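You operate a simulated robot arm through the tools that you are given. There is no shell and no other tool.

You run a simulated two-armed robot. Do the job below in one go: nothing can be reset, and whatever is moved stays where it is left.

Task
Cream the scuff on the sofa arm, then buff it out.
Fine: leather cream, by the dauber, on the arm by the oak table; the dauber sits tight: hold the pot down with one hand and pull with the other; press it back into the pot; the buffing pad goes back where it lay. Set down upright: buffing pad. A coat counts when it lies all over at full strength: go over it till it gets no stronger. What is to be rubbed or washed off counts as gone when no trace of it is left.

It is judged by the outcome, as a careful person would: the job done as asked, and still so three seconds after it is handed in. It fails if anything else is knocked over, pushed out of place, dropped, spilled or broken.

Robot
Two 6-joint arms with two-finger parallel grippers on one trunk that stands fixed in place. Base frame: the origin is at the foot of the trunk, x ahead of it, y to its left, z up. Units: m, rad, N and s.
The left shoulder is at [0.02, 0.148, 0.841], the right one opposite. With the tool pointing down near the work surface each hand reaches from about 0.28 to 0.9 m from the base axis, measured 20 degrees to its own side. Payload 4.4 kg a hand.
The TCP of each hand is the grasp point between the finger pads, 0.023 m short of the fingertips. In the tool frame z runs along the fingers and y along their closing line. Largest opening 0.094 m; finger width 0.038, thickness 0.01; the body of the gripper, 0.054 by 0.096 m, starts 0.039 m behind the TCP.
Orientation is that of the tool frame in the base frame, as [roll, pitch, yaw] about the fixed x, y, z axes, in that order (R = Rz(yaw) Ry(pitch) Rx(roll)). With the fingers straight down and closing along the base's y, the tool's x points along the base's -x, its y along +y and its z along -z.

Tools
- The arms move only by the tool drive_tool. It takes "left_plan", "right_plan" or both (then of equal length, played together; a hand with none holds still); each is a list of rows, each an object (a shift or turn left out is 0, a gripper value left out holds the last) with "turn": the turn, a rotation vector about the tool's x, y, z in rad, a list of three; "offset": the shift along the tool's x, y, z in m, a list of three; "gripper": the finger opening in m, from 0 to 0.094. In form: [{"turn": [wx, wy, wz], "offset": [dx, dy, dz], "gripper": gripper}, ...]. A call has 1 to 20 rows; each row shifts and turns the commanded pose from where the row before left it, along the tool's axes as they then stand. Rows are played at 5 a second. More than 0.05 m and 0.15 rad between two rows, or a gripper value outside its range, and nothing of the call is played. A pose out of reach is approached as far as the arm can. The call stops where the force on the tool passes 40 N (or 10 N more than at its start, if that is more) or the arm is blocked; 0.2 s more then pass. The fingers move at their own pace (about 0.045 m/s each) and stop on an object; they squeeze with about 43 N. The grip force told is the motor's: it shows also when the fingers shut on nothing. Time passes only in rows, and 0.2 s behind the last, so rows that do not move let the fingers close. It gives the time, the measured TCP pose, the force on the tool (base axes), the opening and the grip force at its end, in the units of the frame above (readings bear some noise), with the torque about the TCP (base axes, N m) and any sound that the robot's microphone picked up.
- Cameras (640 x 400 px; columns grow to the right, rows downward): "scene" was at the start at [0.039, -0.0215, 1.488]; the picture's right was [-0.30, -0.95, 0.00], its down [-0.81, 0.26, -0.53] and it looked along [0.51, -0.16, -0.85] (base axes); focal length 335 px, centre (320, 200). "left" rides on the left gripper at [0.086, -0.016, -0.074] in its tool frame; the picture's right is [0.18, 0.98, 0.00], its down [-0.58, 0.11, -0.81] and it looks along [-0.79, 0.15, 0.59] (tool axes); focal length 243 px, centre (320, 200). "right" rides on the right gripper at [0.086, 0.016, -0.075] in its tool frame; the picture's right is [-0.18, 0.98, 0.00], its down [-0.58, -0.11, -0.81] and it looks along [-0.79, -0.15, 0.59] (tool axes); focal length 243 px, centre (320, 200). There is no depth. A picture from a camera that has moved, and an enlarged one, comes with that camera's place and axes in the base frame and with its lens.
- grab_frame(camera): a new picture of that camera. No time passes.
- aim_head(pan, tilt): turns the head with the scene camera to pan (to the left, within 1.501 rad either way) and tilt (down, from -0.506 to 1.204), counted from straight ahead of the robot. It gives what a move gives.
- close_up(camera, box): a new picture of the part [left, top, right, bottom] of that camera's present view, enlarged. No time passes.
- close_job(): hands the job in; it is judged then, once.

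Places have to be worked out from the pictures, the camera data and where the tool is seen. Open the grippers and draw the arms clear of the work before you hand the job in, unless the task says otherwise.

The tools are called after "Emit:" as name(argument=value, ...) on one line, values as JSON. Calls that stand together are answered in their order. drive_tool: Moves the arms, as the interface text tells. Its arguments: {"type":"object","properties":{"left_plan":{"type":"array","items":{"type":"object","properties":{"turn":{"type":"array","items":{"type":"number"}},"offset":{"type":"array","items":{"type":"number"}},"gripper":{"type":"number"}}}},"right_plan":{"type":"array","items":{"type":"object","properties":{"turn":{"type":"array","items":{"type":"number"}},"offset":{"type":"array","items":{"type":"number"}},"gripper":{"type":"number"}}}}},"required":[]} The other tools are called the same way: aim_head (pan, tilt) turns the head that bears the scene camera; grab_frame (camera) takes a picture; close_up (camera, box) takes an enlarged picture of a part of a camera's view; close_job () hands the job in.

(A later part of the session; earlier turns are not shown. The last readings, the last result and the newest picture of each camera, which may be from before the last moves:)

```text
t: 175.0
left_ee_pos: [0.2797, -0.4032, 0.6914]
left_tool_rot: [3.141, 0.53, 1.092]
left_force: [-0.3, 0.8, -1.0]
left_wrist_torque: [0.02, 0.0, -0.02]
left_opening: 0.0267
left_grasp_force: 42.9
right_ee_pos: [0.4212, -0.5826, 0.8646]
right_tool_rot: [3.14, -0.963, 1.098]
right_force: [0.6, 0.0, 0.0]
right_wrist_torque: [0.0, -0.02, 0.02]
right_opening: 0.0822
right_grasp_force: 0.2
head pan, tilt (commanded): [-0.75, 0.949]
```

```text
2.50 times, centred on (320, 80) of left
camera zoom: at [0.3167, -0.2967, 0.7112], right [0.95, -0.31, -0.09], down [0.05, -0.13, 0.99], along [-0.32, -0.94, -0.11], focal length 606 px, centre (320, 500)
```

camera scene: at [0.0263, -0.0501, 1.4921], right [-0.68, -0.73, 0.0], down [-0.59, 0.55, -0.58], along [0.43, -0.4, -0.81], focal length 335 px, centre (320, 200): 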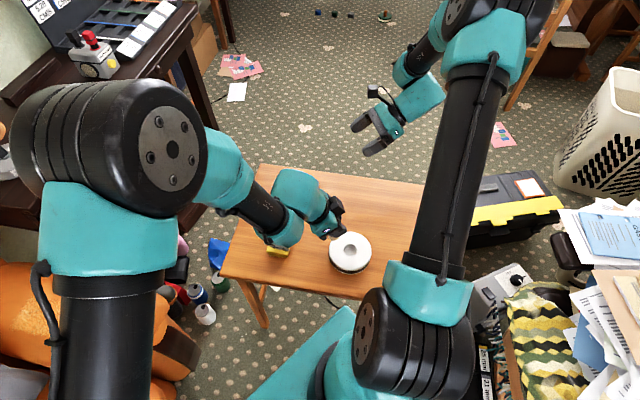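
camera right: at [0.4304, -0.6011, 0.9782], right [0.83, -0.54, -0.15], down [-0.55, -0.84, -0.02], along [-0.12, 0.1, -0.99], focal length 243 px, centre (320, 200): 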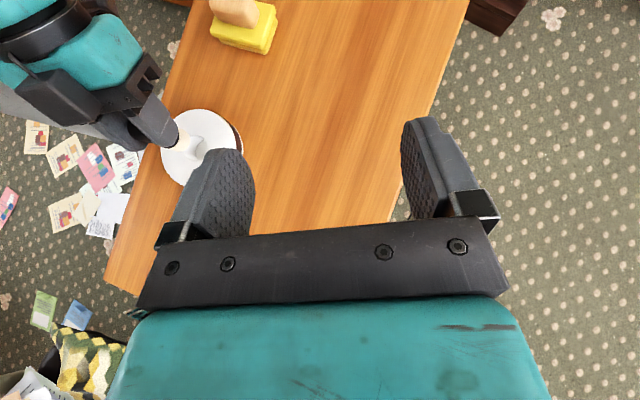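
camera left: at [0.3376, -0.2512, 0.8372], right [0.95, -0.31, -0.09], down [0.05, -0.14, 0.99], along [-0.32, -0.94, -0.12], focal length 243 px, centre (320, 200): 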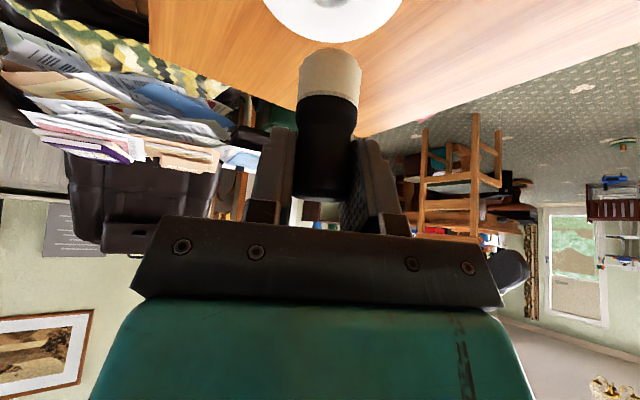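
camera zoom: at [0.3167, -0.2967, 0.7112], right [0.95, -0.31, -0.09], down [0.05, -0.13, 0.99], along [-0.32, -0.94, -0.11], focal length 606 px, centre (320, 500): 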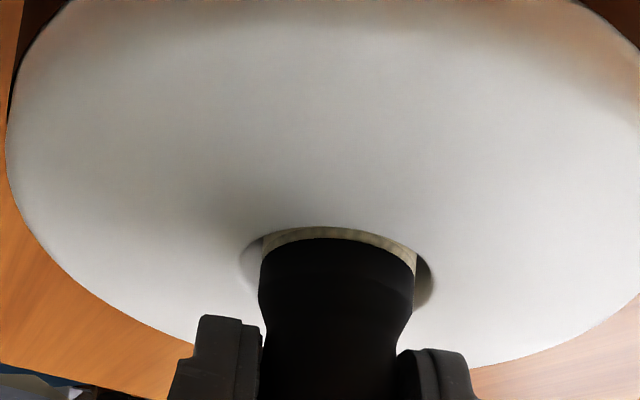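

Almost identical to the pre-pull view, ~1 mm to go. I press further in 0.5 mm steps to seat it firmly.

Emit:
drive_tool(left_plan=[{"offset": [0.00025, 0, 0.00043]}, {"offset": [0.00025, 0, 0.00043]}, {"offset": [0.00025, 0, 0.00043]}, {"offset": [0.00025, 0, 0.00043]}])

Emit:
close_up(camera="left", box=[200, 0, 440, 160])

```text
t: 176.0
left_ee_pos: [0.2805, -0.4036, 0.6904]
left_tool_rot: [3.14, 0.532, 1.092]
left_force: [-1.4, -3.8, 3.4]
left_wrist_torque: [-0.28, 0.27, -0.04]
left_opening: 0.0267
left_grasp_force: 42.7
right_ee_pos: [0.4211, -0.5832, 0.8639]
right_tool_rot: [-3.139, -0.964, 1.098]
right_force: [-0.6, 0.2, -0.3]
right_wrist_torque: [0.0, 0.01, -0.04]
right_opening: 0.0819
right_grasp_force: 0.0
head pan, tilt (commanded): [-0.75, 0.949]
heard: snap
```

```text
2.50 times, centred on (320, 80) of left
camera zoom: at [0.3166, -0.2972, 0.7099], right [0.95, -0.31, -0.09], down [0.05, -0.13, 0.99], along [-0.32, -0.94, -0.11], focal length 606 px, centre (320, 500)
```

zoom: 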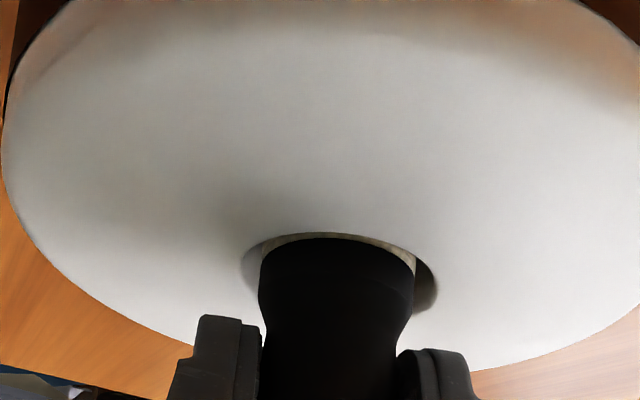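

A "snap": the dauber has latched back into the pot. I open the left gripper.

Emit:
drive_tool(left_plan=[{"gripper": 0.05}, {}, {}])

Emit:
close_up(camera="left", box=[200, 0, 440, 160])

```text
t: 176.8
left_ee_pos: [0.2794, -0.4016, 0.6901]
left_tool_rot: [-3.141, 0.53, 1.093]
left_force: [0.4, -0.2, 0.6]
left_wrist_torque: [0.04, -0.02, -0.01]
left_opening: 0.0504
left_grasp_force: 0.0
right_ee_pos: [0.4206, -0.5828, 0.8651]
right_tool_rot: [-3.141, -0.963, 1.099]
right_force: [-1.1, 0.2, 0.1]
right_wrist_torque: [0.01, 0.02, 0.0]
right_opening: 0.0822
right_grasp_force: 0.1
head pan, tilt (commanded): [-0.75, 0.949]
```

```text
2.50 times, centred on (320, 80) of left
camera zoom: at [0.3165, -0.2965, 0.7093], right [0.95, -0.31, -0.09], down [0.05, -0.13, 0.99], along [-0.32, -0.94, -0.11], focal length 606 px, centre (320, 500)
```

zoom: 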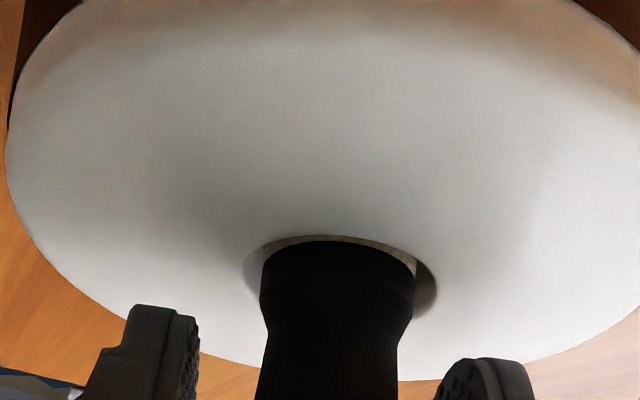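

Released cleanly. I withdraw the left hand along its axis and check the pot.

Emit:
drive_tool(left_plan=[{"offset": [0, 0, -0.02]}, {"offset": [0, 0, -0.03]}, {"offset": [0, 0, -0.04]}, {"offset": [0, 0, -0.04]}, {}])

Emit:
close_up(camera="scene", box=[270, 170, 430, 290])

Emit:
close_up(camera="scene", box=[310, 215, 390, 275])

```text
t: 178.0
left_ee_pos: [0.3093, -0.3439, 0.8004]
left_tool_rot: [-3.141, 0.529, 1.094]
left_force: [-0.3, 0.2, -0.4]
left_wrist_torque: [0.0, 0.01, 0.02]
left_opening: 0.05
left_grasp_force: 0.1
right_ee_pos: [0.421, -0.5834, 0.8658]
right_tool_rot: [3.141, -0.963, 1.096]
right_force: [1.0, -0.2, 0.2]
right_wrist_torque: [-0.02, 0.02, -0.03]
right_opening: 0.0818
right_grasp_force: 0.1
head pan, tilt (commanded): [-0.75, 0.949]
```

```text
3.33 times, centred on (350, 230) of scene
camera zoom: at [0.0263, -0.05, 1.4921], right [-0.68, -0.73, 0.0], down [-0.59, 0.55, -0.58], along [0.43, -0.4, -0.81], focal length 1116 px, centre (220, 100)
```

zoom: 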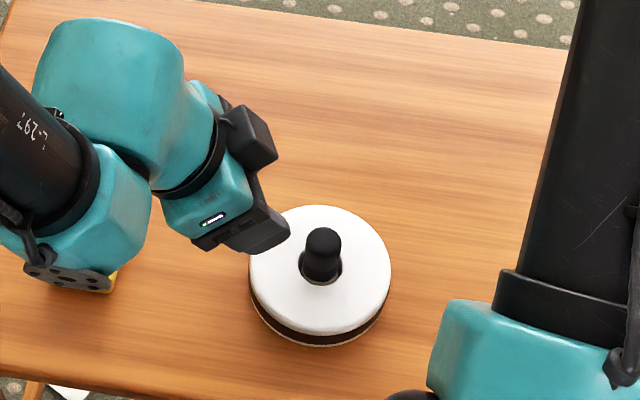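

```text
6.67 times, centred on (350, 245) of scene
camera zoom: at [0.0263, -0.05, 1.4921], right [-0.68, -0.73, 0.0], down [-0.59, 0.55, -0.58], along [0.43, -0.4, -0.81], focal length 2232 px, centre (120, -100)
```

zoom: 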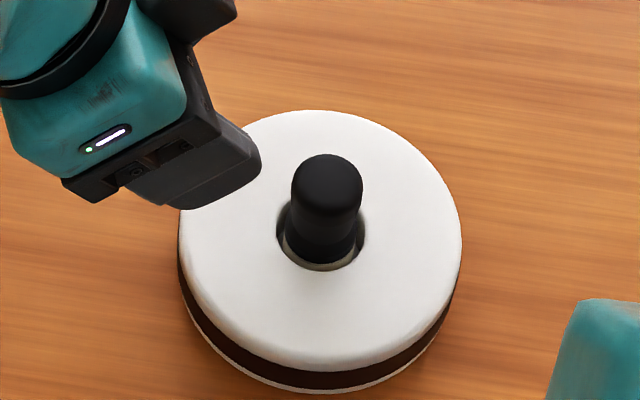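

The dauber sits upright in the pot as before and the pot is unmoved. Next, the buffing pad: I back the left hand away and look at the pad closely.

Emit:
drive_tool(left_plan=[{"offset": [0.0344, 0.0019, -0.0327]}, {"offset": [0.0344, 0.0019, -0.0327]}, {"offset": [0.0344, 0.0019, -0.0327]}, {"offset": [0.0344, 0.0019, -0.0327]}, {"offset": [0.0344, 0.0019, -0.0327]}, {"offset": [0.0344, 0.0019, -0.0327]}, {}])

Emit:
close_up(camera="scene", box=[240, 210, 320, 270])

Emit:
grab_frame(camera="left")

Emit:
grab_frame(camera="right")

```text
t: 179.6
left_ee_pos: [0.4491, -0.103, 0.8662]
left_tool_rot: [3.141, 0.529, 1.093]
left_force: [-0.9, -0.1, -0.8]
left_wrist_torque: [-0.01, -0.02, -0.01]
left_opening: 0.0501
left_grasp_force: 0.0
right_ee_pos: [0.4209, -0.5828, 0.8659]
right_tool_rot: [3.141, -0.963, 1.098]
right_force: [0.4, 0.7, -0.4]
right_wrist_torque: [0.02, 0.02, -0.02]
right_opening: 0.0819
right_grasp_force: 0.1
head pan, tilt (commanded): [-0.75, 0.949]
```

```text
6.67 times, centred on (280, 240) of scene
camera zoom: at [0.0263, -0.0499, 1.4921], right [-0.68, -0.73, 0.0], down [-0.59, 0.55, -0.58], along [0.43, -0.4, -0.81], focal length 2232 px, centre (587, -67)
```

zoom: 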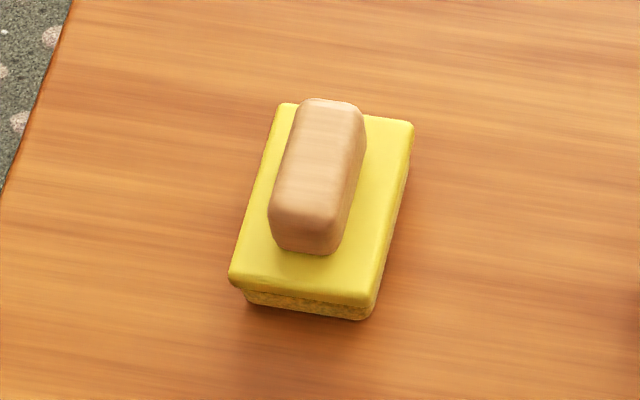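

```text
taken
camera left: at [0.4865, 0.0022, 0.8854], right [0.95, -0.31, -0.09], down [0.05, -0.13, 0.99], along [-0.32, -0.94, -0.11], focal length 243 px, centre (320, 200)
```

left: 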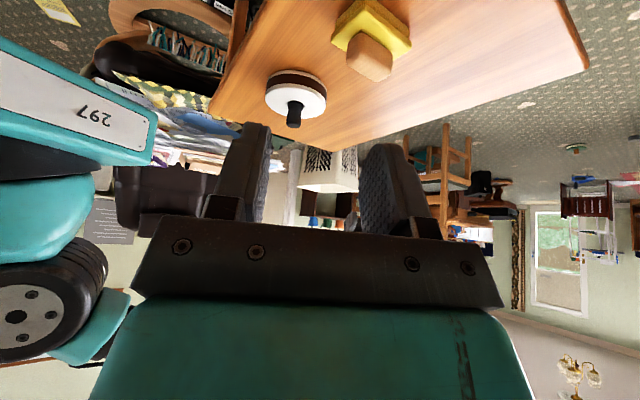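

```text
taken
camera right: at [0.4304, -0.6011, 0.9782], right [0.83, -0.54, -0.15], down [-0.55, -0.83, -0.02], along [-0.12, 0.1, -0.99], focal length 243 px, centre (320, 200)
```

right: 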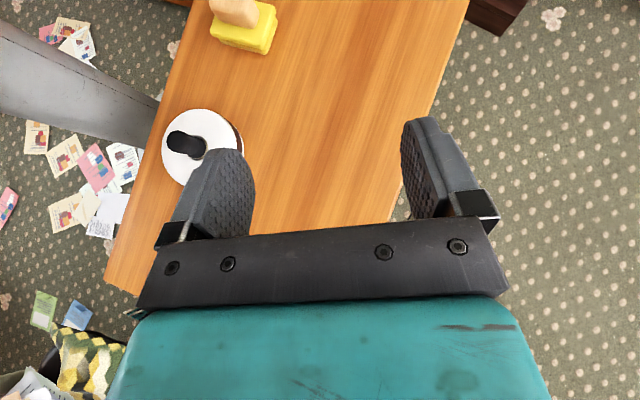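

I zoom on the pad from the left camera to triangulate its handle and its orientation.

Emit:
close_up(camera="left", box=[310, 0, 430, 90])

Emit:
close_up(camera="right", box=[190, 0, 300, 70])

```text
4.44 times, centred on (370, 45) of left
camera zoom: at [0.4865, 0.0022, 0.8854], right [0.95, -0.31, -0.09], down [0.05, -0.13, 0.99], along [-0.32, -0.94, -0.11], focal length 1078 px, centre (98, 889)
```

zoom: 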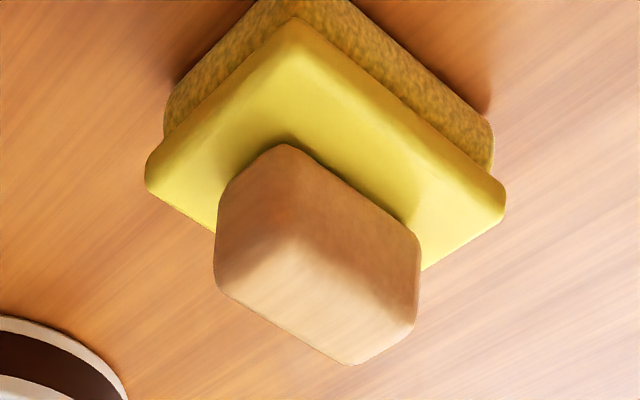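

```text
5.71 times, centred on (245, 35) of right
camera zoom: at [0.4304, -0.6011, 0.9782], right [0.83, -0.54, -0.15], down [-0.55, -0.83, -0.02], along [-0.12, 0.1, -0.99], focal length 1386 px, centre (749, 1143)
```

zoom: 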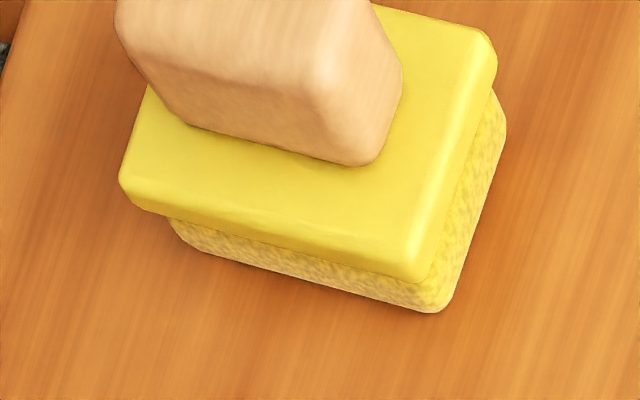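

Pad measured: plate ≈87 × 60 mm with its long axis at azimuth ≈−52°, wooden grip ≈28 mm wide centred near (0.439, −0.282), top at z≈0.687. I straighten the left tool to vertical and turn it so the fingers close across the grip.

Emit:
drive_tool(left_plan=[{"turn": [0, 0.132, 0], "gripper": 0.06}, {"turn": [0, 0.132, 0]}, {"turn": [0, 0.132, 0]}, {"turn": [0, 0.133, 0]}, {"turn": [0, 0, -0.142]}, {"turn": [0, 0, -0.142]}, {"turn": [0, 0, -0.142]}, {"turn": [0, 0, -0.142]}, {"turn": [0, 0, -0.142]}, {"turn": [0, 0, -0.142]}, {"turn": [0, 0, -0.142]}, {"turn": [0, 0, -0.142]}, {}])

Emit:
grab_frame(camera="scene")

```text
t: 182.4
left_ee_pos: [0.4378, -0.1072, 0.861]
left_tool_rot: [-2.757, 0.185, 2.269]
left_force: [0.6, 1.0, 0.2]
left_wrist_torque: [0.01, -0.01, -0.01]
left_opening: 0.0603
left_grasp_force: 0.1
left hand out of reach, approached as far as the arm can: row 1, 2, 3, 4
right_ee_pos: [0.4203, -0.583, 0.8651]
right_tool_rot: [3.141, -0.963, 1.096]
right_force: [-0.5, 0.4, 0.7]
right_wrist_torque: [-0.01, 0.0, 0.04]
right_opening: 0.0819
right_grasp_force: 0.0
head pan, tilt (commanded): [-0.75, 0.949]
```

```text
taken
camera scene: at [0.0263, -0.05, 1.4921], right [-0.68, -0.73, 0.0], down [-0.59, 0.55, -0.58], along [0.43, -0.4, -0.81], focal length 335 px, centre (320, 200)
```

scene: 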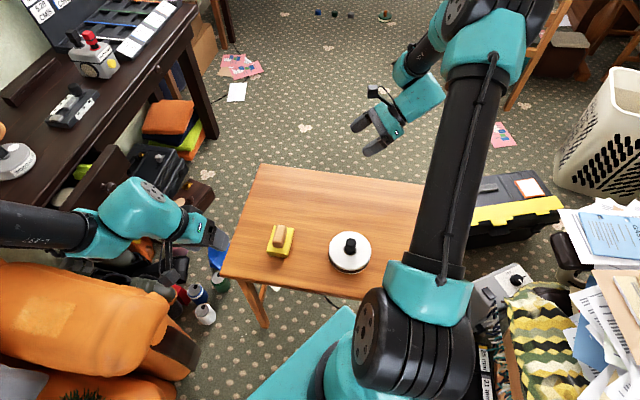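

The straightening was only partly possible there. I move a little outward, where vertical poses worked before, and finish levelling the tool.

Emit:
drive_tool(left_plan=[{"offset": [0.0018, 0.0353, -0.0256]}, {"offset": [0.0018, 0.0353, -0.0256]}, {"turn": [-0.128, 0, 0]}, {"turn": [-0.128, 0, 0]}, {"turn": [-0.1286, 0, 0]}, {"turn": [0, 0.0925, 0]}, {"turn": [0, 0.0925, 0]}, {"turn": [0, 0, 0.039]}, {}])

Emit:
grab_frame(camera="left")

```text
t: 184.4
left_ee_pos: [0.4557, -0.062, 0.8471]
left_tool_rot: [-3.065, 0.182, 2.248]
left_force: [-0.1, -0.3, -0.6]
left_wrist_torque: [0.02, 0.0, -0.02]
left_opening: 0.0601
left_grasp_force: 0.0
left hand out of reach, approached as far as the arm can: row 1, 2, 3, 4, 7
right_ee_pos: [0.4218, -0.5829, 0.8661]
right_tool_rot: [-3.141, -0.963, 1.098]
right_force: [0.1, 0.3, 0.3]
right_wrist_torque: [0.0, -0.03, -0.02]
right_opening: 0.0819
right_grasp_force: 0.1
head pan, tilt (commanded): [-0.75, 0.949]
```

```text
taken
camera left: at [0.3848, 0.0072, 0.9052], right [0.66, 0.74, -0.11], down [0.4, -0.23, 0.89], along [0.64, -0.63, -0.45], focal length 243 px, centre (320, 200)
```

left: 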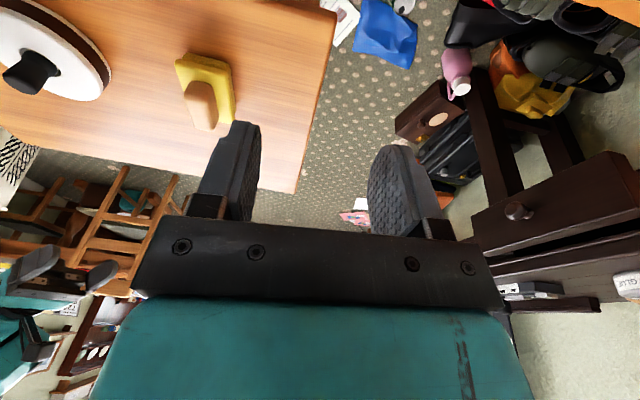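

The wrist seems to be in an awkward configuration here. I move farther out, to about (0.60, 0.05, 0.88), and level the tool there.

Emit:
drive_tool(left_plan=[{"offset": [-0.0029, 0.0447, -0.0118]}, {"offset": [-0.0029, 0.0447, -0.0118]}, {"offset": [-0.0029, 0.0447, -0.0118]}, {"offset": [-0.0029, 0.0447, -0.0118]}, {"turn": [-0.0766, 0, 0]}, {"turn": [0, 0.091, 0]}, {"turn": [0, 0.091, 0]}, {}])

Emit:
grab_frame(camera="scene")

```text
t: 186.2
left_ee_pos: [0.601, 0.0466, 0.881]
left_tool_rot: [-3.141, -0.002, 2.249]
left_force: [0.1, 0.8, 0.7]
left_wrist_torque: [0.01, -0.03, -0.03]
left_opening: 0.06
left_grasp_force: 0.0
right_ee_pos: [0.4205, -0.5822, 0.8642]
right_tool_rot: [-3.141, -0.964, 1.1]
right_force: [-0.5, 0.9, 0.0]
right_wrist_torque: [-0.03, 0.02, 0.01]
right_opening: 0.0821
right_grasp_force: 0.0
head pan, tilt (commanded): [-0.75, 0.949]
```

```text
taken
camera scene: at [0.0263, -0.05, 1.4921], right [-0.68, -0.73, 0.0], down [-0.59, 0.55, -0.58], along [0.43, -0.4, -0.81], focal length 335 px, centre (320, 200)
```

scene: 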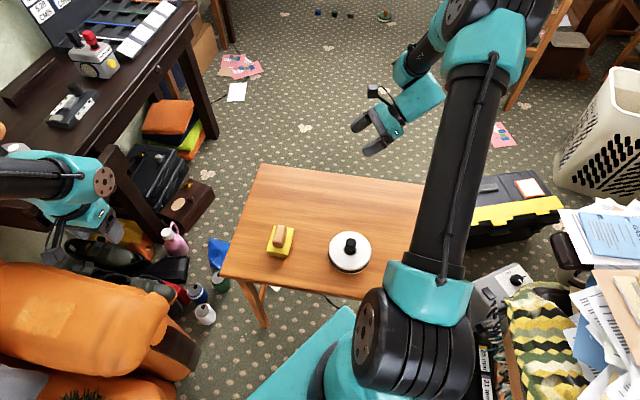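

The tool is vertical now without complaint. I move it over the pad at (0.439, −0.282), hovering at z≈0.80.

Emit:
drive_tool(left_plan=[{"offset": [-0.0171, -0.0369, 0.009]}, {"offset": [-0.0171, -0.0369, 0.009]}, {"offset": [-0.0171, -0.0369, 0.009]}, {"offset": [-0.0171, -0.0369, 0.009]}, {"offset": [-0.0171, -0.0369, 0.009]}, {"offset": [-0.0171, -0.0369, 0.009]}, {"offset": [-0.0171, -0.0369, 0.009]}, {"offset": [-0.0171, -0.0369, 0.009]}, {"offset": [-0.0171, -0.0369, 0.009]}, {"turn": [0, 0, 0.019]}, {}])

Emit:
grab_frame(camera="left")

Emit:
close_up(camera="scene", box=[200, 180, 360, 300])

```text
t: 188.6
left_ee_pos: [0.4367, -0.2799, 0.8008]
left_tool_rot: [-3.141, 0.0, 2.229]
left_force: [-0.4, -0.2, -0.7]
left_wrist_torque: [0.03, 0.01, -0.03]
left_opening: 0.0599
left_grasp_force: 0.1
right_ee_pos: [0.4205, -0.5831, 0.8661]
right_tool_rot: [-3.141, -0.965, 1.099]
right_force: [0.0, 0.1, 0.3]
right_wrist_torque: [-0.03, -0.01, 0.01]
right_opening: 0.0819
right_grasp_force: 0.1
head pan, tilt (commanded): [-0.75, 0.949]
```

```text
taken
camera left: at [0.3718, -0.2217, 0.8749], right [0.67, 0.75, 0.0], down [0.44, -0.39, 0.81], along [0.6, -0.54, -0.59], focal length 243 px, centre (320, 200)
```

left: 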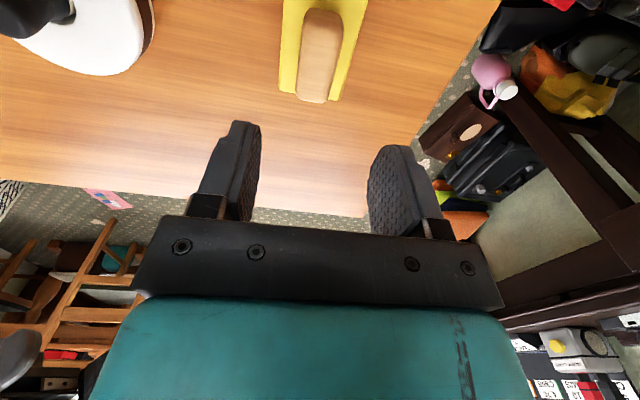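

```text
3.33 times, centred on (280, 240) of scene
camera zoom: at [0.0263, -0.05, 1.4921], right [-0.68, -0.73, 0.0], down [-0.59, 0.55, -0.58], along [0.43, -0.4, -0.81], focal length 1116 px, centre (453, 67)
```

zoom: 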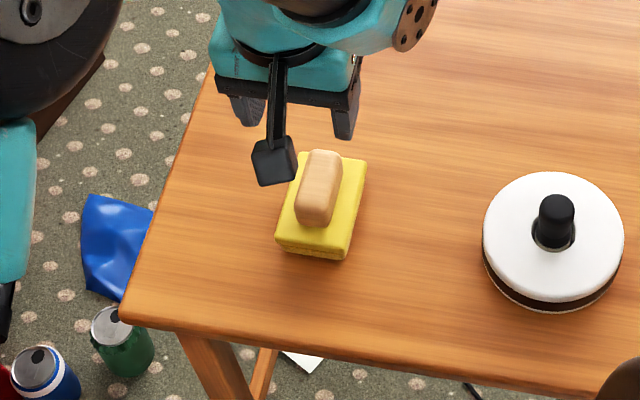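

The grip is lined up with the fingers. I zoom the left view to fine-check the centring before descending.

Emit:
close_up(camera="left", box=[250, 0, 390, 110])

```text
3.64 times, centred on (320, 55) of left
camera zoom: at [0.3718, -0.2217, 0.8749], right [0.67, 0.75, 0.0], down [0.44, -0.39, 0.81], along [0.6, -0.54, -0.59], focal length 882 px, centre (320, 727)
```

zoom: 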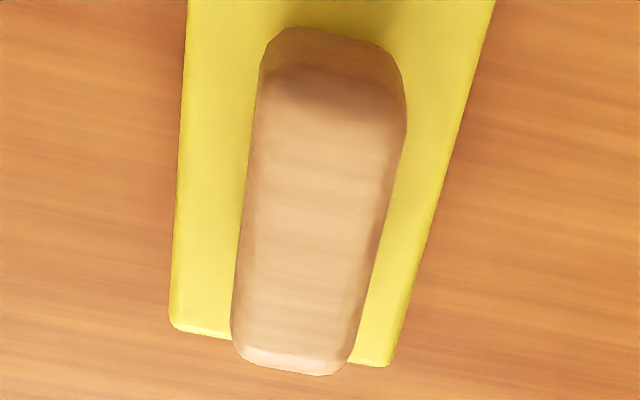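

The grip is centred along its length, 2 mm off across; I correct that, narrow the opening, and descend to just above the plate (TCP z≈0.684).

Emit:
drive_tool(left_plan=[{"offset": [0, -0.002, 0.02], "gripper": 0.046}, {"offset": [0, 0, 0.03]}, {"offset": [0, 0, 0.03]}, {"offset": [0, 0, 0.02]}, {"offset": [0, 0, 0.01]}, {"offset": [0, 0, 0.007]}, {}])

Emit:
grab_frame(camera="left")

Emit:
close_up(camera="scene", box=[220, 190, 340, 280])

```text
t: 190.2
left_ee_pos: [0.437, -0.2821, 0.683]
left_tool_rot: [-3.141, 0.0, 2.23]
left_force: [-0.4, -0.4, 1.1]
left_wrist_torque: [-0.01, -0.02, 0.02]
left_opening: 0.0459
left_grasp_force: 0.1
right_ee_pos: [0.4214, -0.5829, 0.8645]
right_tool_rot: [-3.141, -0.963, 1.097]
right_force: [-0.5, 0.3, -0.1]
right_wrist_torque: [-0.02, -0.05, 0.01]
right_opening: 0.0823
right_grasp_force: 0.0
head pan, tilt (commanded): [-0.75, 0.949]
```

```text
taken
camera left: at [0.3708, -0.2239, 0.7582], right [0.67, 0.75, 0.0], down [0.44, -0.39, 0.81], along [0.6, -0.54, -0.59], focal length 243 px, centre (320, 200)
```

left: 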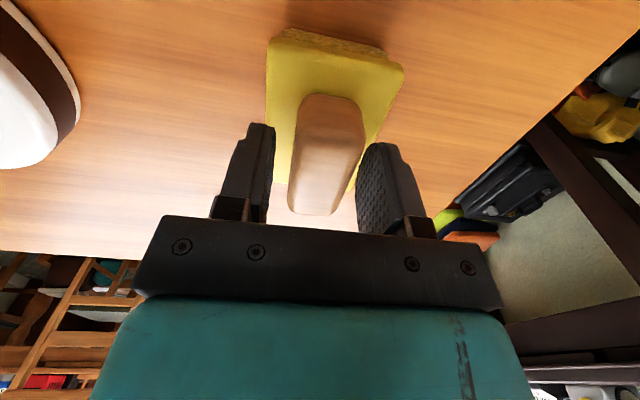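

```text
4.44 times, centred on (280, 235) of scene
camera zoom: at [0.0263, -0.05, 1.4921], right [-0.68, -0.73, 0.0], down [-0.59, 0.55, -0.58], along [0.43, -0.4, -0.81], focal length 1488 px, centre (498, 44)
```

zoom: 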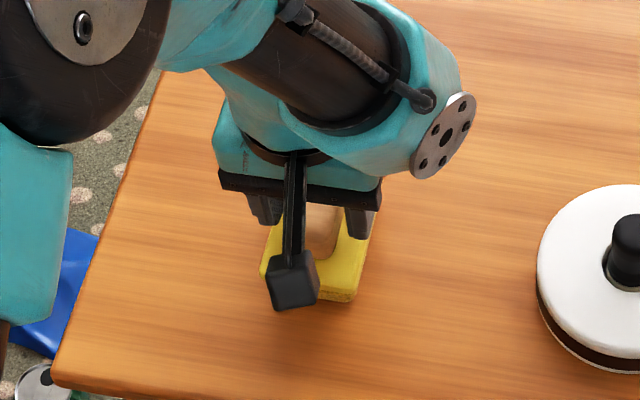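

Fingers straddle the wooden grip; this pose (0.437, −0.282, 0.683, yaw 2.23) is my reference for putting it back. I close the gripper.

Emit:
drive_tool(left_plan=[{"gripper": 0.0}, {}, {}])

Emit:
grab_frame(camera="left")

```text
t: 191.0
left_ee_pos: [0.4363, -0.2815, 0.684]
left_tool_rot: [3.141, 0.0, 2.229]
left_force: [0.0, -1.2, -0.3]
left_wrist_torque: [-0.06, -0.02, 0.01]
left_opening: 0.0294
left_grasp_force: 43.1
right_ee_pos: [0.4207, -0.5821, 0.8653]
right_tool_rot: [-3.141, -0.963, 1.098]
right_force: [0.1, -0.8, -0.6]
right_wrist_torque: [0.0, -0.02, 0.0]
right_opening: 0.0819
right_grasp_force: 0.1
head pan, tilt (commanded): [-0.75, 0.949]
```

```text
taken
camera left: at [0.3707, -0.2239, 0.7582], right [0.67, 0.75, 0.0], down [0.44, -0.39, 0.81], along [0.6, -0.54, -0.59], focal length 243 px, centre (320, 200)
```

left: 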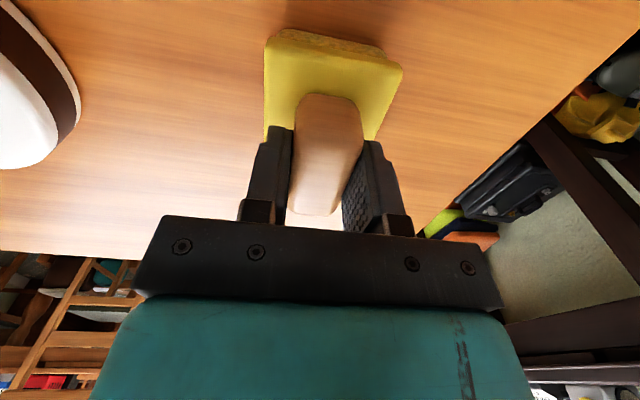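

Gripped at 29 mm with 43 N. I lift the pad straight up 14 cm and carry it toward the sofa side.

Emit:
drive_tool(left_plan=[{"offset": [0, 0, -0.01]}, {"offset": [0, 0, -0.03]}, {"offset": [0, 0, -0.04]}, {"offset": [0, 0, -0.04]}, {"offset": [0, 0, -0.02]}, {"offset": [0.0171, 0.0369, -0.006]}, {"offset": [0.0171, 0.0369, -0.006]}, {"offset": [0.0171, 0.0369, -0.006]}, {"offset": [0.0171, 0.0369, -0.006]}, {"offset": [0.0171, 0.0369, -0.006]}, {"offset": [0.0171, 0.0369, -0.006]}, {"offset": [0.0171, 0.0369, -0.006]}, {"offset": [0.0171, 0.0369, -0.006]}, {"offset": [0.0171, 0.0369, -0.006]}, {}])

Emit:
grab_frame(camera="left")

Emit:
grab_frame(camera="scene")

```text
t: 194.2
left_ee_pos: [0.608, 0.0434, 0.8774]
left_tool_rot: [3.141, 0.001, 2.228]
left_force: [0.4, 0.0, -0.2]
left_wrist_torque: [0.01, 0.0, 0.02]
left_opening: 0.0291
left_grasp_force: 42.8
right_ee_pos: [0.4205, -0.5824, 0.8649]
right_tool_rot: [3.141, -0.964, 1.098]
right_force: [-0.5, 0.2, 0.0]
right_wrist_torque: [0.02, 0.01, -0.02]
right_opening: 0.0821
right_grasp_force: 0.1
head pan, tilt (commanded): [-0.75, 0.949]
```

```text
taken
camera left: at [0.5402, 0.1016, 0.9517], right [0.67, 0.75, 0.0], down [0.44, -0.39, 0.81], along [0.6, -0.54, -0.59], focal length 243 px, centre (320, 200)
```

left: 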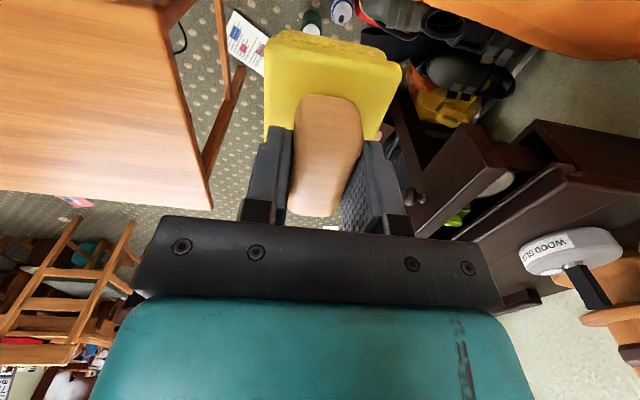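

```text
taken
camera scene: at [0.0263, -0.05, 1.4921], right [-0.68, -0.73, 0.0], down [-0.59, 0.55, -0.58], along [0.43, -0.4, -0.81], focal length 335 px, centre (320, 200)
```

scene: 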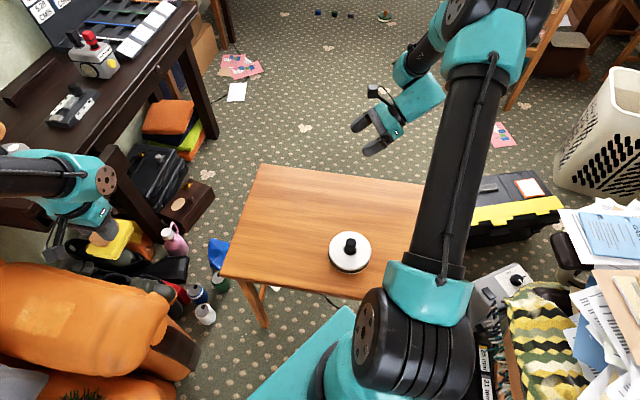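

The pad is held level. I turn the hand so its camera faces the robot, and move to hover over the creamed patch, then aim the head there.

Emit:
drive_tool(left_plan=[{"turn": [0, 0, -0.134]}, {"turn": [0, 0, -0.134]}, {"turn": [0, 0, -0.134]}, {"turn": [0, 0, -0.134]}, {"turn": [0, 0, -0.134]}, {"turn": [0, 0, -0.134]}, {"turn": [0, 0, -0.134]}, {"turn": [0, 0, -0.134]}, {"offset": [-0.0197, 0.0378, 0.0162]}, {"offset": [-0.0197, 0.0378, 0.0162]}, {"offset": [-0.0197, 0.0378, 0.0162]}, {"offset": [-0.0197, 0.0378, 0.0162]}, {"offset": [-0.0197, 0.0378, 0.0162]}, {"offset": [-0.0197, 0.0378, 0.0162]}, {}])

Emit:
aim_head(pan=0.35, tilt=0.9)

Emit:
close_up(camera="scene", box=[260, 120, 380, 240])

```text
t: 197.4
left_ee_pos: [0.6864, 0.2866, 0.7778]
left_tool_rot: [3.14, 0.001, -2.984]
left_force: [-1.1, 0.0, -1.3]
left_wrist_torque: [0.0, 0.0, 0.01]
left_opening: 0.0293
left_grasp_force: 43.0
right_ee_pos: [0.4205, -0.5829, 0.8651]
right_tool_rot: [-3.141, -0.962, 1.1]
right_force: [-0.4, -0.8, 0.6]
right_wrist_torque: [-0.03, 0.01, -0.01]
right_opening: 0.0823
right_grasp_force: 0.1
head pan, tilt (commanded): [-0.75, 0.949]
```

```text
t: 198.7
left_ee_pos: [0.6868, 0.2854, 0.7787]
left_tool_rot: [-3.141, 0.0, -2.983]
left_force: [0.7, -0.4, -0.6]
left_wrist_torque: [0.0, 0.02, -0.03]
left_opening: 0.0292
left_grasp_force: 43.0
right_ee_pos: [0.4214, -0.5822, 0.865]
right_tool_rot: [-3.141, -0.964, 1.098]
right_force: [0.8, 1.1, -1.6]
right_wrist_torque: [0.0, -0.05, 0.04]
right_opening: 0.0821
right_grasp_force: 0.1
head pan, tilt (commanded): [0.351, 0.901]
```

```text
3.33 times, centred on (320, 180) of scene
camera zoom: at [0.044, 0.0255, 1.4957], right [0.34, -0.94, 0.0], down [-0.74, -0.27, -0.62], along [0.58, 0.21, -0.78], focal length 1116 px, centre (320, 267)
```

zoom: 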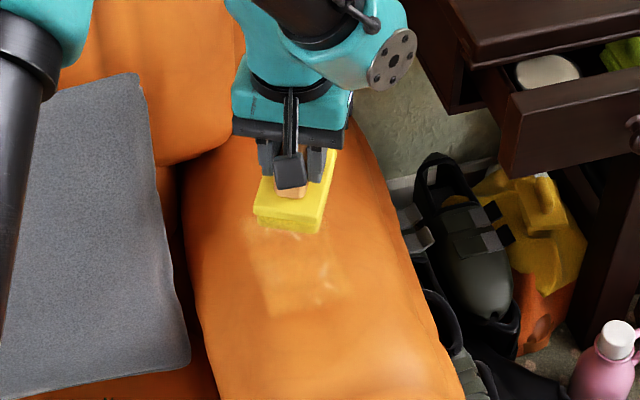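

Pad hovers over the coat. I lower it to just above contact, then in 1 mm steps.

Emit:
drive_tool(left_plan=[{"offset": [0, 0, 0.03]}, {"offset": [0, 0, 0.03]}, {"offset": [0, 0, 0.02]}, {"offset": [0, 0, 0.002]}, {"offset": [0, 0, 0.001]}, {"offset": [0, 0, 0.001]}, {"offset": [0, 0, 0.001]}, {"offset": [0, 0, 0.001]}, {"offset": [0, 0, 0.001]}])

```text
t: 200.7
left_ee_pos: [0.6873, 0.2848, 0.6935]
left_tool_rot: [3.141, 0.0, -2.983]
left_force: [0.3, 0.1, -0.9]
left_wrist_torque: [0.01, 0.03, 0.03]
left_opening: 0.0293
left_grasp_force: 43.4
right_ee_pos: [0.4211, -0.5824, 0.8644]
right_tool_rot: [-3.141, -0.963, 1.098]
right_force: [0.4, -0.1, -0.4]
right_wrist_torque: [0.04, 0.03, -0.01]
right_opening: 0.0821
right_grasp_force: 0.2
head pan, tilt (commanded): [0.351, 0.901]
```

No contact yet at 0.6935 (the TCP will be ≈0.688). I continue with 0.7 mm steps.

Emit:
drive_tool(left_plan=[{"offset": [0, 0, 0.001]}, {"offset": [0, 0, 0.001]}, {"offset": [0, 0, 0.001]}, {"offset": [0, 0, 0.0007]}, {"offset": [0, 0, 0.0007]}, {"offset": [0, 0, 0.0007]}])

```text
t: 202.1
left_ee_pos: [0.6877, 0.2857, 0.6899]
left_tool_rot: [-3.141, 0.004, -2.984]
left_force: [2.2, -4.3, 36.5]
left_wrist_torque: [-0.04, -0.12, 0.0]
left_opening: 0.0294
left_grasp_force: 42.5
right_ee_pos: [0.4203, -0.582, 0.8647]
right_tool_rot: [3.139, -0.966, 1.097]
right_force: [-0.4, 0.0, 1.2]
right_wrist_torque: [0.02, 0.01, 0.0]
right_opening: 0.0819
right_grasp_force: 0.1
head pan, tilt (commanded): [0.351, 0.901]
```

36 N of contact. I ease up 0.8 mm and start rubbing: short strokes along the patch.

Emit:
drive_tool(left_plan=[{"offset": [0, 0, -0.0008]}, {"offset": [-0.015, 0.0073, 0]}, {"offset": [-0.015, 0.0073, 0]}, {"offset": [-0.015, 0.0073, 0]}, {"offset": [0.018, -0.0087, 0]}, {"offset": [0.018, -0.0087, 0]}, {"offset": [0.018, -0.0087, 0]}, {"offset": [0.018, -0.0087, 0]}, {"offset": [0.018, -0.0087, 0]}])

Emit:
close_up(camera="scene", box=[280, 155, 360, 235])

```text
t: 204.1
left_ee_pos: [0.6447, 0.257, 0.6902]
left_tool_rot: [-3.141, -0.002, -2.983]
left_force: [0.6, 0.0, 3.5]
left_wrist_torque: [-0.01, -0.21, 0.06]
left_opening: 0.0294
left_grasp_force: 42.8
right_ee_pos: [0.4212, -0.5823, 0.8645]
right_tool_rot: [3.141, -0.963, 1.098]
right_force: [0.5, 0.6, 0.8]
right_wrist_torque: [-0.02, 0.0, -0.04]
right_opening: 0.0822
right_grasp_force: 0.1
head pan, tilt (commanded): [0.351, 0.901]
```

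```text
5.00 times, centred on (320, 195) of scene
camera zoom: at [0.044, 0.0256, 1.4957], right [0.34, -0.94, 0.0], down [-0.74, -0.27, -0.62], along [0.58, 0.21, -0.78], focal length 1674 px, centre (320, 225)
```

zoom: 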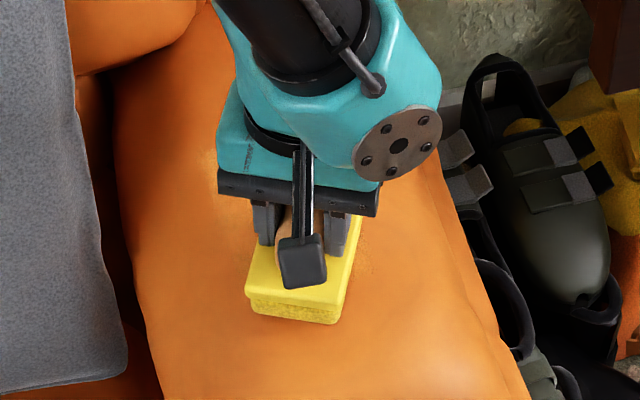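

Contact is light at this end (3.5 N). I press 0.6 mm more and continue with longer strokes on several lines.

Emit:
drive_tool(left_plan=[{"offset": [0, 0, 0.0006]}, {"offset": [-0.018, 0.0087, 0]}, {"offset": [-0.018, 0.0087, 0]}, {"offset": [-0.018, 0.0087, 0]}, {"offset": [-0.018, 0.0087, 0]}, {"offset": [-0.018, 0.0087, 0]}, {"offset": [0.0087, 0.018, 0]}, {"offset": [0.018, -0.0087, 0]}, {"offset": [0.018, -0.0087, 0]}, {"offset": [0.018, -0.0087, 0]}, {"offset": [0.018, -0.0087, 0]}, {"offset": [0.018, -0.0087, 0]}])

Emit:
close_up(camera="scene", box=[280, 155, 360, 235])

```text
t: 206.7
left_ee_pos: [0.6344, 0.2726, 0.6887]
left_tool_rot: [3.141, -0.002, -2.981]
left_force: [1.2, 1.7, 3.2]
left_wrist_torque: [0.07, -0.26, 0.07]
left_opening: 0.0294
left_grasp_force: 43.4
right_ee_pos: [0.4203, -0.5825, 0.8644]
right_tool_rot: [-3.141, -0.962, 1.099]
right_force: [0.5, 0.1, 0.9]
right_wrist_torque: [0.04, 0.01, -0.01]
right_opening: 0.0818
right_grasp_force: 0.1
head pan, tilt (commanded): [0.351, 0.901]
```

```text
5.00 times, centred on (320, 195) of scene
camera zoom: at [0.044, 0.0256, 1.4957], right [0.34, -0.94, 0.0], down [-0.74, -0.27, -0.62], along [0.58, 0.21, -0.78], focal length 1674 px, centre (320, 225)
```

zoom: 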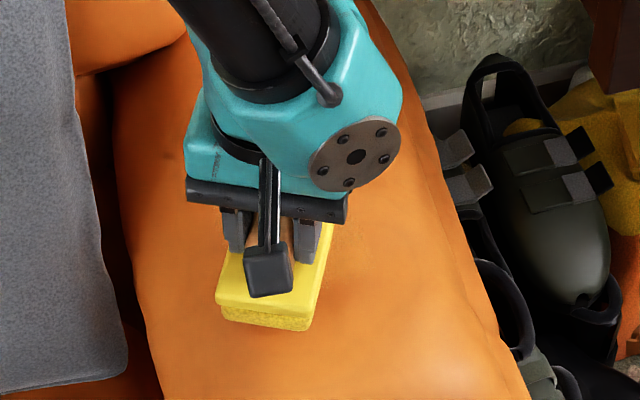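

The coat already looks much cleaner behind the pad. I press slightly more and continue over all lines.

Emit:
drive_tool(left_plan=[{"offset": [0, 0, 0.0005]}, {"offset": [-0.018, 0.0087, 0]}, {"offset": [-0.018, 0.0087, 0]}, {"offset": [-0.018, 0.0087, 0]}, {"offset": [-0.018, 0.0087, 0]}, {"offset": [-0.018, 0.0087, 0]}, {"offset": [-0.009, 0.0044, 0]}, {"offset": [-0.0087, -0.018, 0]}, {"offset": [-0.0087, -0.018, 0]}, {"offset": [0.018, -0.0087, 0]}, {"offset": [0.018, -0.0087, 0]}, {"offset": [0.018, -0.0087, 0]}, {"offset": [0.018, -0.0087, 0]}, {"offset": [0.018, -0.0087, 0]}, {"offset": [0.018, -0.0087, 0]}])

Emit:
close_up(camera="scene", box=[280, 155, 360, 235])

```text
t: 209.9
left_ee_pos: [0.6479, 0.2357, 0.6885]
left_tool_rot: [3.141, 0.001, -2.984]
left_force: [4.0, 3.1, 13.7]
left_wrist_torque: [0.02, 0.14, -0.05]
left_opening: 0.0293
left_grasp_force: 43.0
right_ee_pos: [0.4211, -0.5822, 0.8649]
right_tool_rot: [-3.141, -0.963, 1.096]
right_force: [-0.2, 0.5, 0.0]
right_wrist_torque: [-0.02, 0.01, 0.02]
right_opening: 0.0819
right_grasp_force: 0.1
head pan, tilt (commanded): [0.351, 0.901]
```

```text
5.00 times, centred on (320, 195) of scene
camera zoom: at [0.0438, 0.0255, 1.4957], right [0.34, -0.94, 0.0], down [-0.74, -0.27, -0.62], along [0.58, 0.21, -0.78], focal length 1674 px, centre (320, 225)
```

zoom: 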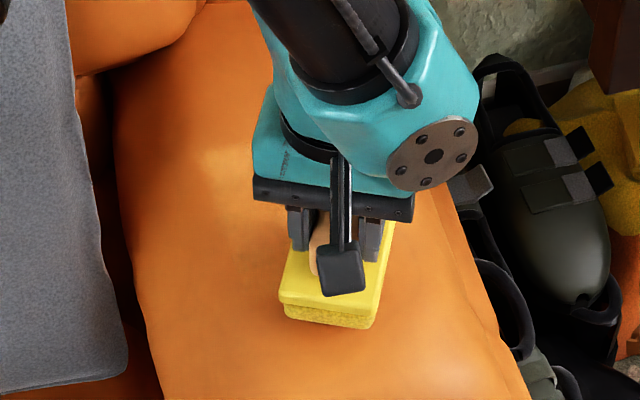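

14 N here. I do the outer line too, then lift and swing aside for a look.

Emit:
drive_tool(left_plan=[{"offset": [-0.0065, -0.0135, 0]}, {"offset": [-0.018, 0.0087, 0]}, {"offset": [-0.018, 0.0087, 0]}, {"offset": [-0.018, 0.0087, 0]}, {"offset": [-0.018, 0.0087, 0]}, {"offset": [-0.018, 0.0087, 0]}, {"offset": [-0.018, 0.0087, 0]}, {"offset": [0, 0, -0.02]}, {"offset": [0, -0.035, -0.03]}, {"offset": [0, -0.035, -0.03]}, {"offset": [0, -0.035, -0.03]}, {}])

Emit:
close_up(camera="scene", box=[280, 155, 360, 235])

Emit:
close_up(camera="scene", box=[295, 165, 345, 215])

```text
t: 212.5
left_ee_pos: [0.7717, 0.1892, 0.7988]
left_tool_rot: [3.141, 0.0, -2.983]
left_force: [-0.2, -0.4, -0.8]
left_wrist_torque: [0.0, -0.04, -0.03]
left_opening: 0.0293
left_grasp_force: 43.9
right_ee_pos: [0.4215, -0.5831, 0.8651]
right_tool_rot: [3.14, -0.963, 1.098]
right_force: [1.5, 1.2, 0.1]
right_wrist_torque: [0.01, -0.02, 0.01]
right_opening: 0.082
right_grasp_force: 0.0
head pan, tilt (commanded): [0.351, 0.901]
```

```text
5.00 times, centred on (320, 195) of scene
camera zoom: at [0.044, 0.0255, 1.4957], right [0.34, -0.94, 0.0], down [-0.74, -0.27, -0.62], along [0.58, 0.21, -0.78], focal length 1674 px, centre (320, 225)
```

zoom: 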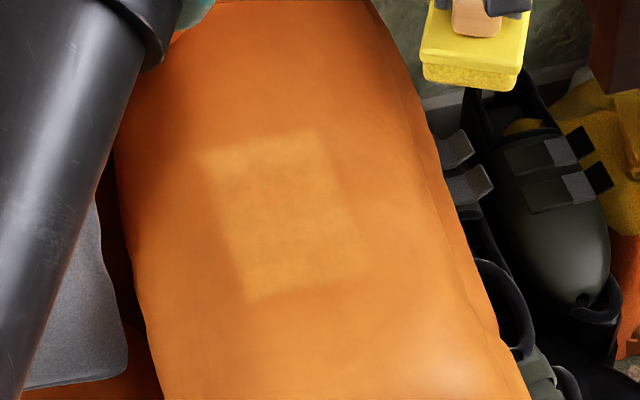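

```text
8.00 times, centred on (320, 190) of scene
camera zoom: at [0.044, 0.0255, 1.4957], right [0.34, -0.94, 0.0], down [-0.74, -0.27, -0.62], along [0.58, 0.21, -0.78], focal length 2679 px, centre (320, 280)
```

zoom: 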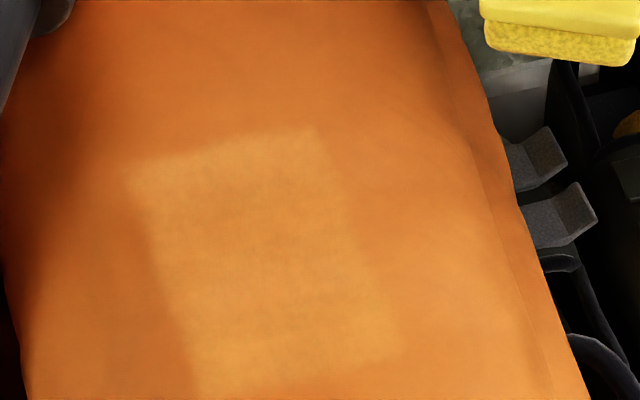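

The scuff marks have vanished; an even tan film remains in the rectangle. I zoom in hard to look for residual scuff and to have a reference for the film's tone.

Emit:
close_up(camera="scene", box=[298, 174, 334, 198])

Emit:
close_up(camera="scene", box=[298, 190, 334, 214])

Emit:
grab_frame(camera="scene")

```text
16.00 times, centred on (316, 186) of scene
camera zoom: at [0.044, 0.0255, 1.4957], right [0.34, -0.94, 0.0], down [-0.74, -0.27, -0.62], along [0.58, 0.21, -0.78], focal length 5357 px, centre (384, 424)
```

zoom: 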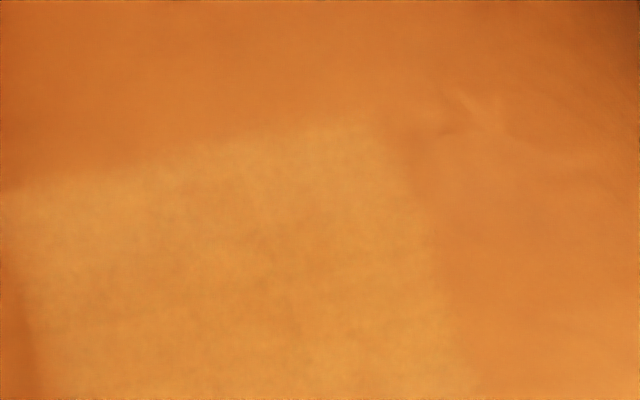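

```text
16.00 times, centred on (316, 202) of scene
camera zoom: at [0.044, 0.0255, 1.4957], right [0.34, -0.94, 0.0], down [-0.74, -0.27, -0.62], along [0.58, 0.21, -0.78], focal length 5357 px, centre (384, 168)
```

zoom: 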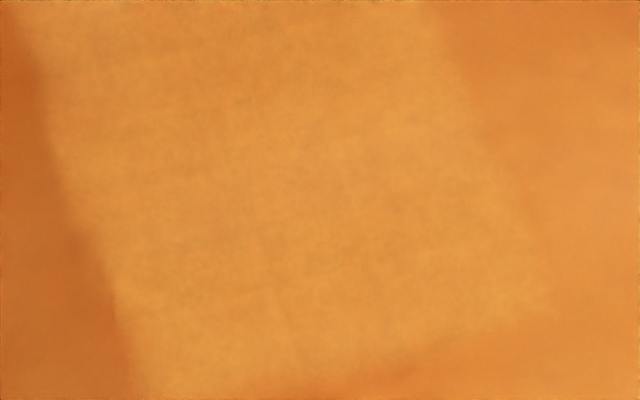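

```text
taken
camera scene: at [0.044, 0.0255, 1.4957], right [0.34, -0.94, 0.0], down [-0.74, -0.27, -0.62], along [0.58, 0.21, -0.78], focal length 335 px, centre (320, 200)
```

scene: 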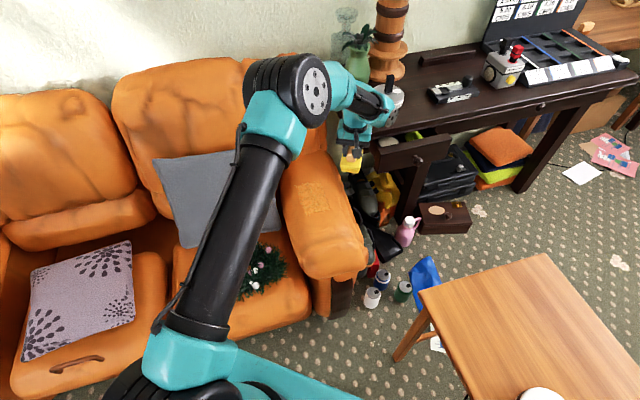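

At 16× no scuff trace remains and the coat looks even and undiminished. To be thorough I'll buff the patch once more and check whether anything changes; first I bring the pad back down.

Emit:
drive_tool(left_plan=[{"offset": [0, 0.035, 0.03]}, {"offset": [0, 0.035, 0.03]}, {"offset": [0, 0.035, 0.03]}, {"offset": [0, 0, 0.017]}, {"offset": [0, 0, 0.001]}, {"offset": [0, 0, 0.001]}, {"offset": [0, 0, 0.0007]}])

```text
t: 214.1
left_ee_pos: [0.7558, 0.2911, 0.6886]
left_tool_rot: [3.14, -0.002, -2.984]
left_force: [-0.9, 0.0, 0.5]
left_wrist_torque: [0.02, -0.04, -0.01]
left_opening: 0.0293
left_grasp_force: 43.2
right_ee_pos: [0.422, -0.5827, 0.8646]
right_tool_rot: [-3.141, -0.964, 1.098]
right_force: [0.0, 0.3, -0.2]
right_wrist_torque: [0.03, 0.02, -0.02]
right_opening: 0.082
right_grasp_force: 0.0
head pan, tilt (commanded): [0.351, 0.901]
```

Not quite touching. I press in 0.6 mm steps.

Emit:
drive_tool(left_plan=[{"offset": [0, 0, 0.0006]}, {"offset": [0, 0, 0.0006]}])

```text
t: 214.7
left_ee_pos: [0.757, 0.2906, 0.6887]
left_tool_rot: [-3.141, 0.002, -2.983]
left_force: [-5.4, 0.3, 22.0]
left_wrist_torque: [-0.1, 0.66, -0.03]
left_opening: 0.0294
left_grasp_force: 43.3
right_ee_pos: [0.4203, -0.583, 0.8651]
right_tool_rot: [-3.14, -0.965, 1.098]
right_force: [0.1, 0.5, 0.0]
right_wrist_torque: [-0.02, 0.02, 0.03]
right_opening: 0.0821
right_grasp_force: 0.0
head pan, tilt (commanded): [0.351, 0.901]
```

22 N now. I buff line by line over the whole patch.

Emit:
drive_tool(left_plan=[{"offset": [0.018, -0.0087, 0]}, {"offset": [0.018, -0.0087, 0]}, {"offset": [0.018, -0.0087, 0]}, {"offset": [0.018, -0.0087, 0]}, {"offset": [0.018, -0.0087, 0]}, {"offset": [0.0087, 0.018, 0]}, {"offset": [-0.018, 0.0087, 0]}, {"offset": [-0.018, 0.0087, 0]}, {"offset": [-0.018, 0.0087, 0]}, {"offset": [-0.018, 0.0087, 0]}, {"offset": [-0.018, 0.0087, 0]}])

Emit:
close_up(camera="scene", box=[280, 155, 360, 235])

```text
t: 217.1
left_ee_pos: [0.7428, 0.3061, 0.6877]
left_tool_rot: [-3.141, 0.001, -2.982]
left_force: [-1.7, -1.7, 6.0]
left_wrist_torque: [-0.08, 0.44, 0.06]
left_opening: 0.0295
left_grasp_force: 42.8
right_ee_pos: [0.4209, -0.5833, 0.8656]
right_tool_rot: [-3.141, -0.964, 1.099]
right_force: [0.6, 0.7, 0.4]
right_wrist_torque: [0.01, 0.01, 0.01]
right_opening: 0.082
right_grasp_force: 0.0
head pan, tilt (commanded): [0.351, 0.901]
```

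```text
5.00 times, centred on (320, 195) of scene
camera zoom: at [0.0439, 0.0255, 1.4957], right [0.34, -0.94, 0.0], down [-0.74, -0.27, -0.62], along [0.58, 0.21, -0.78], focal length 1674 px, centre (320, 225)
```

zoom: 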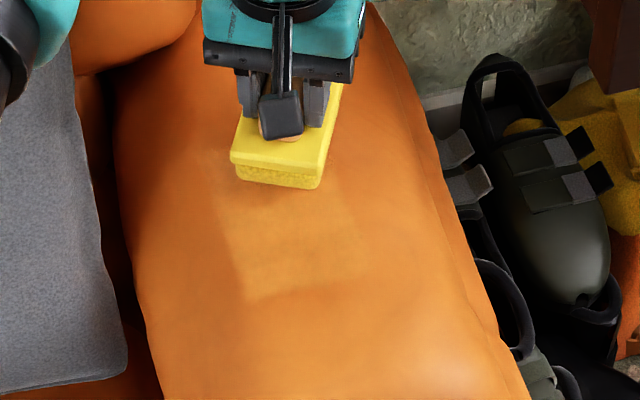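

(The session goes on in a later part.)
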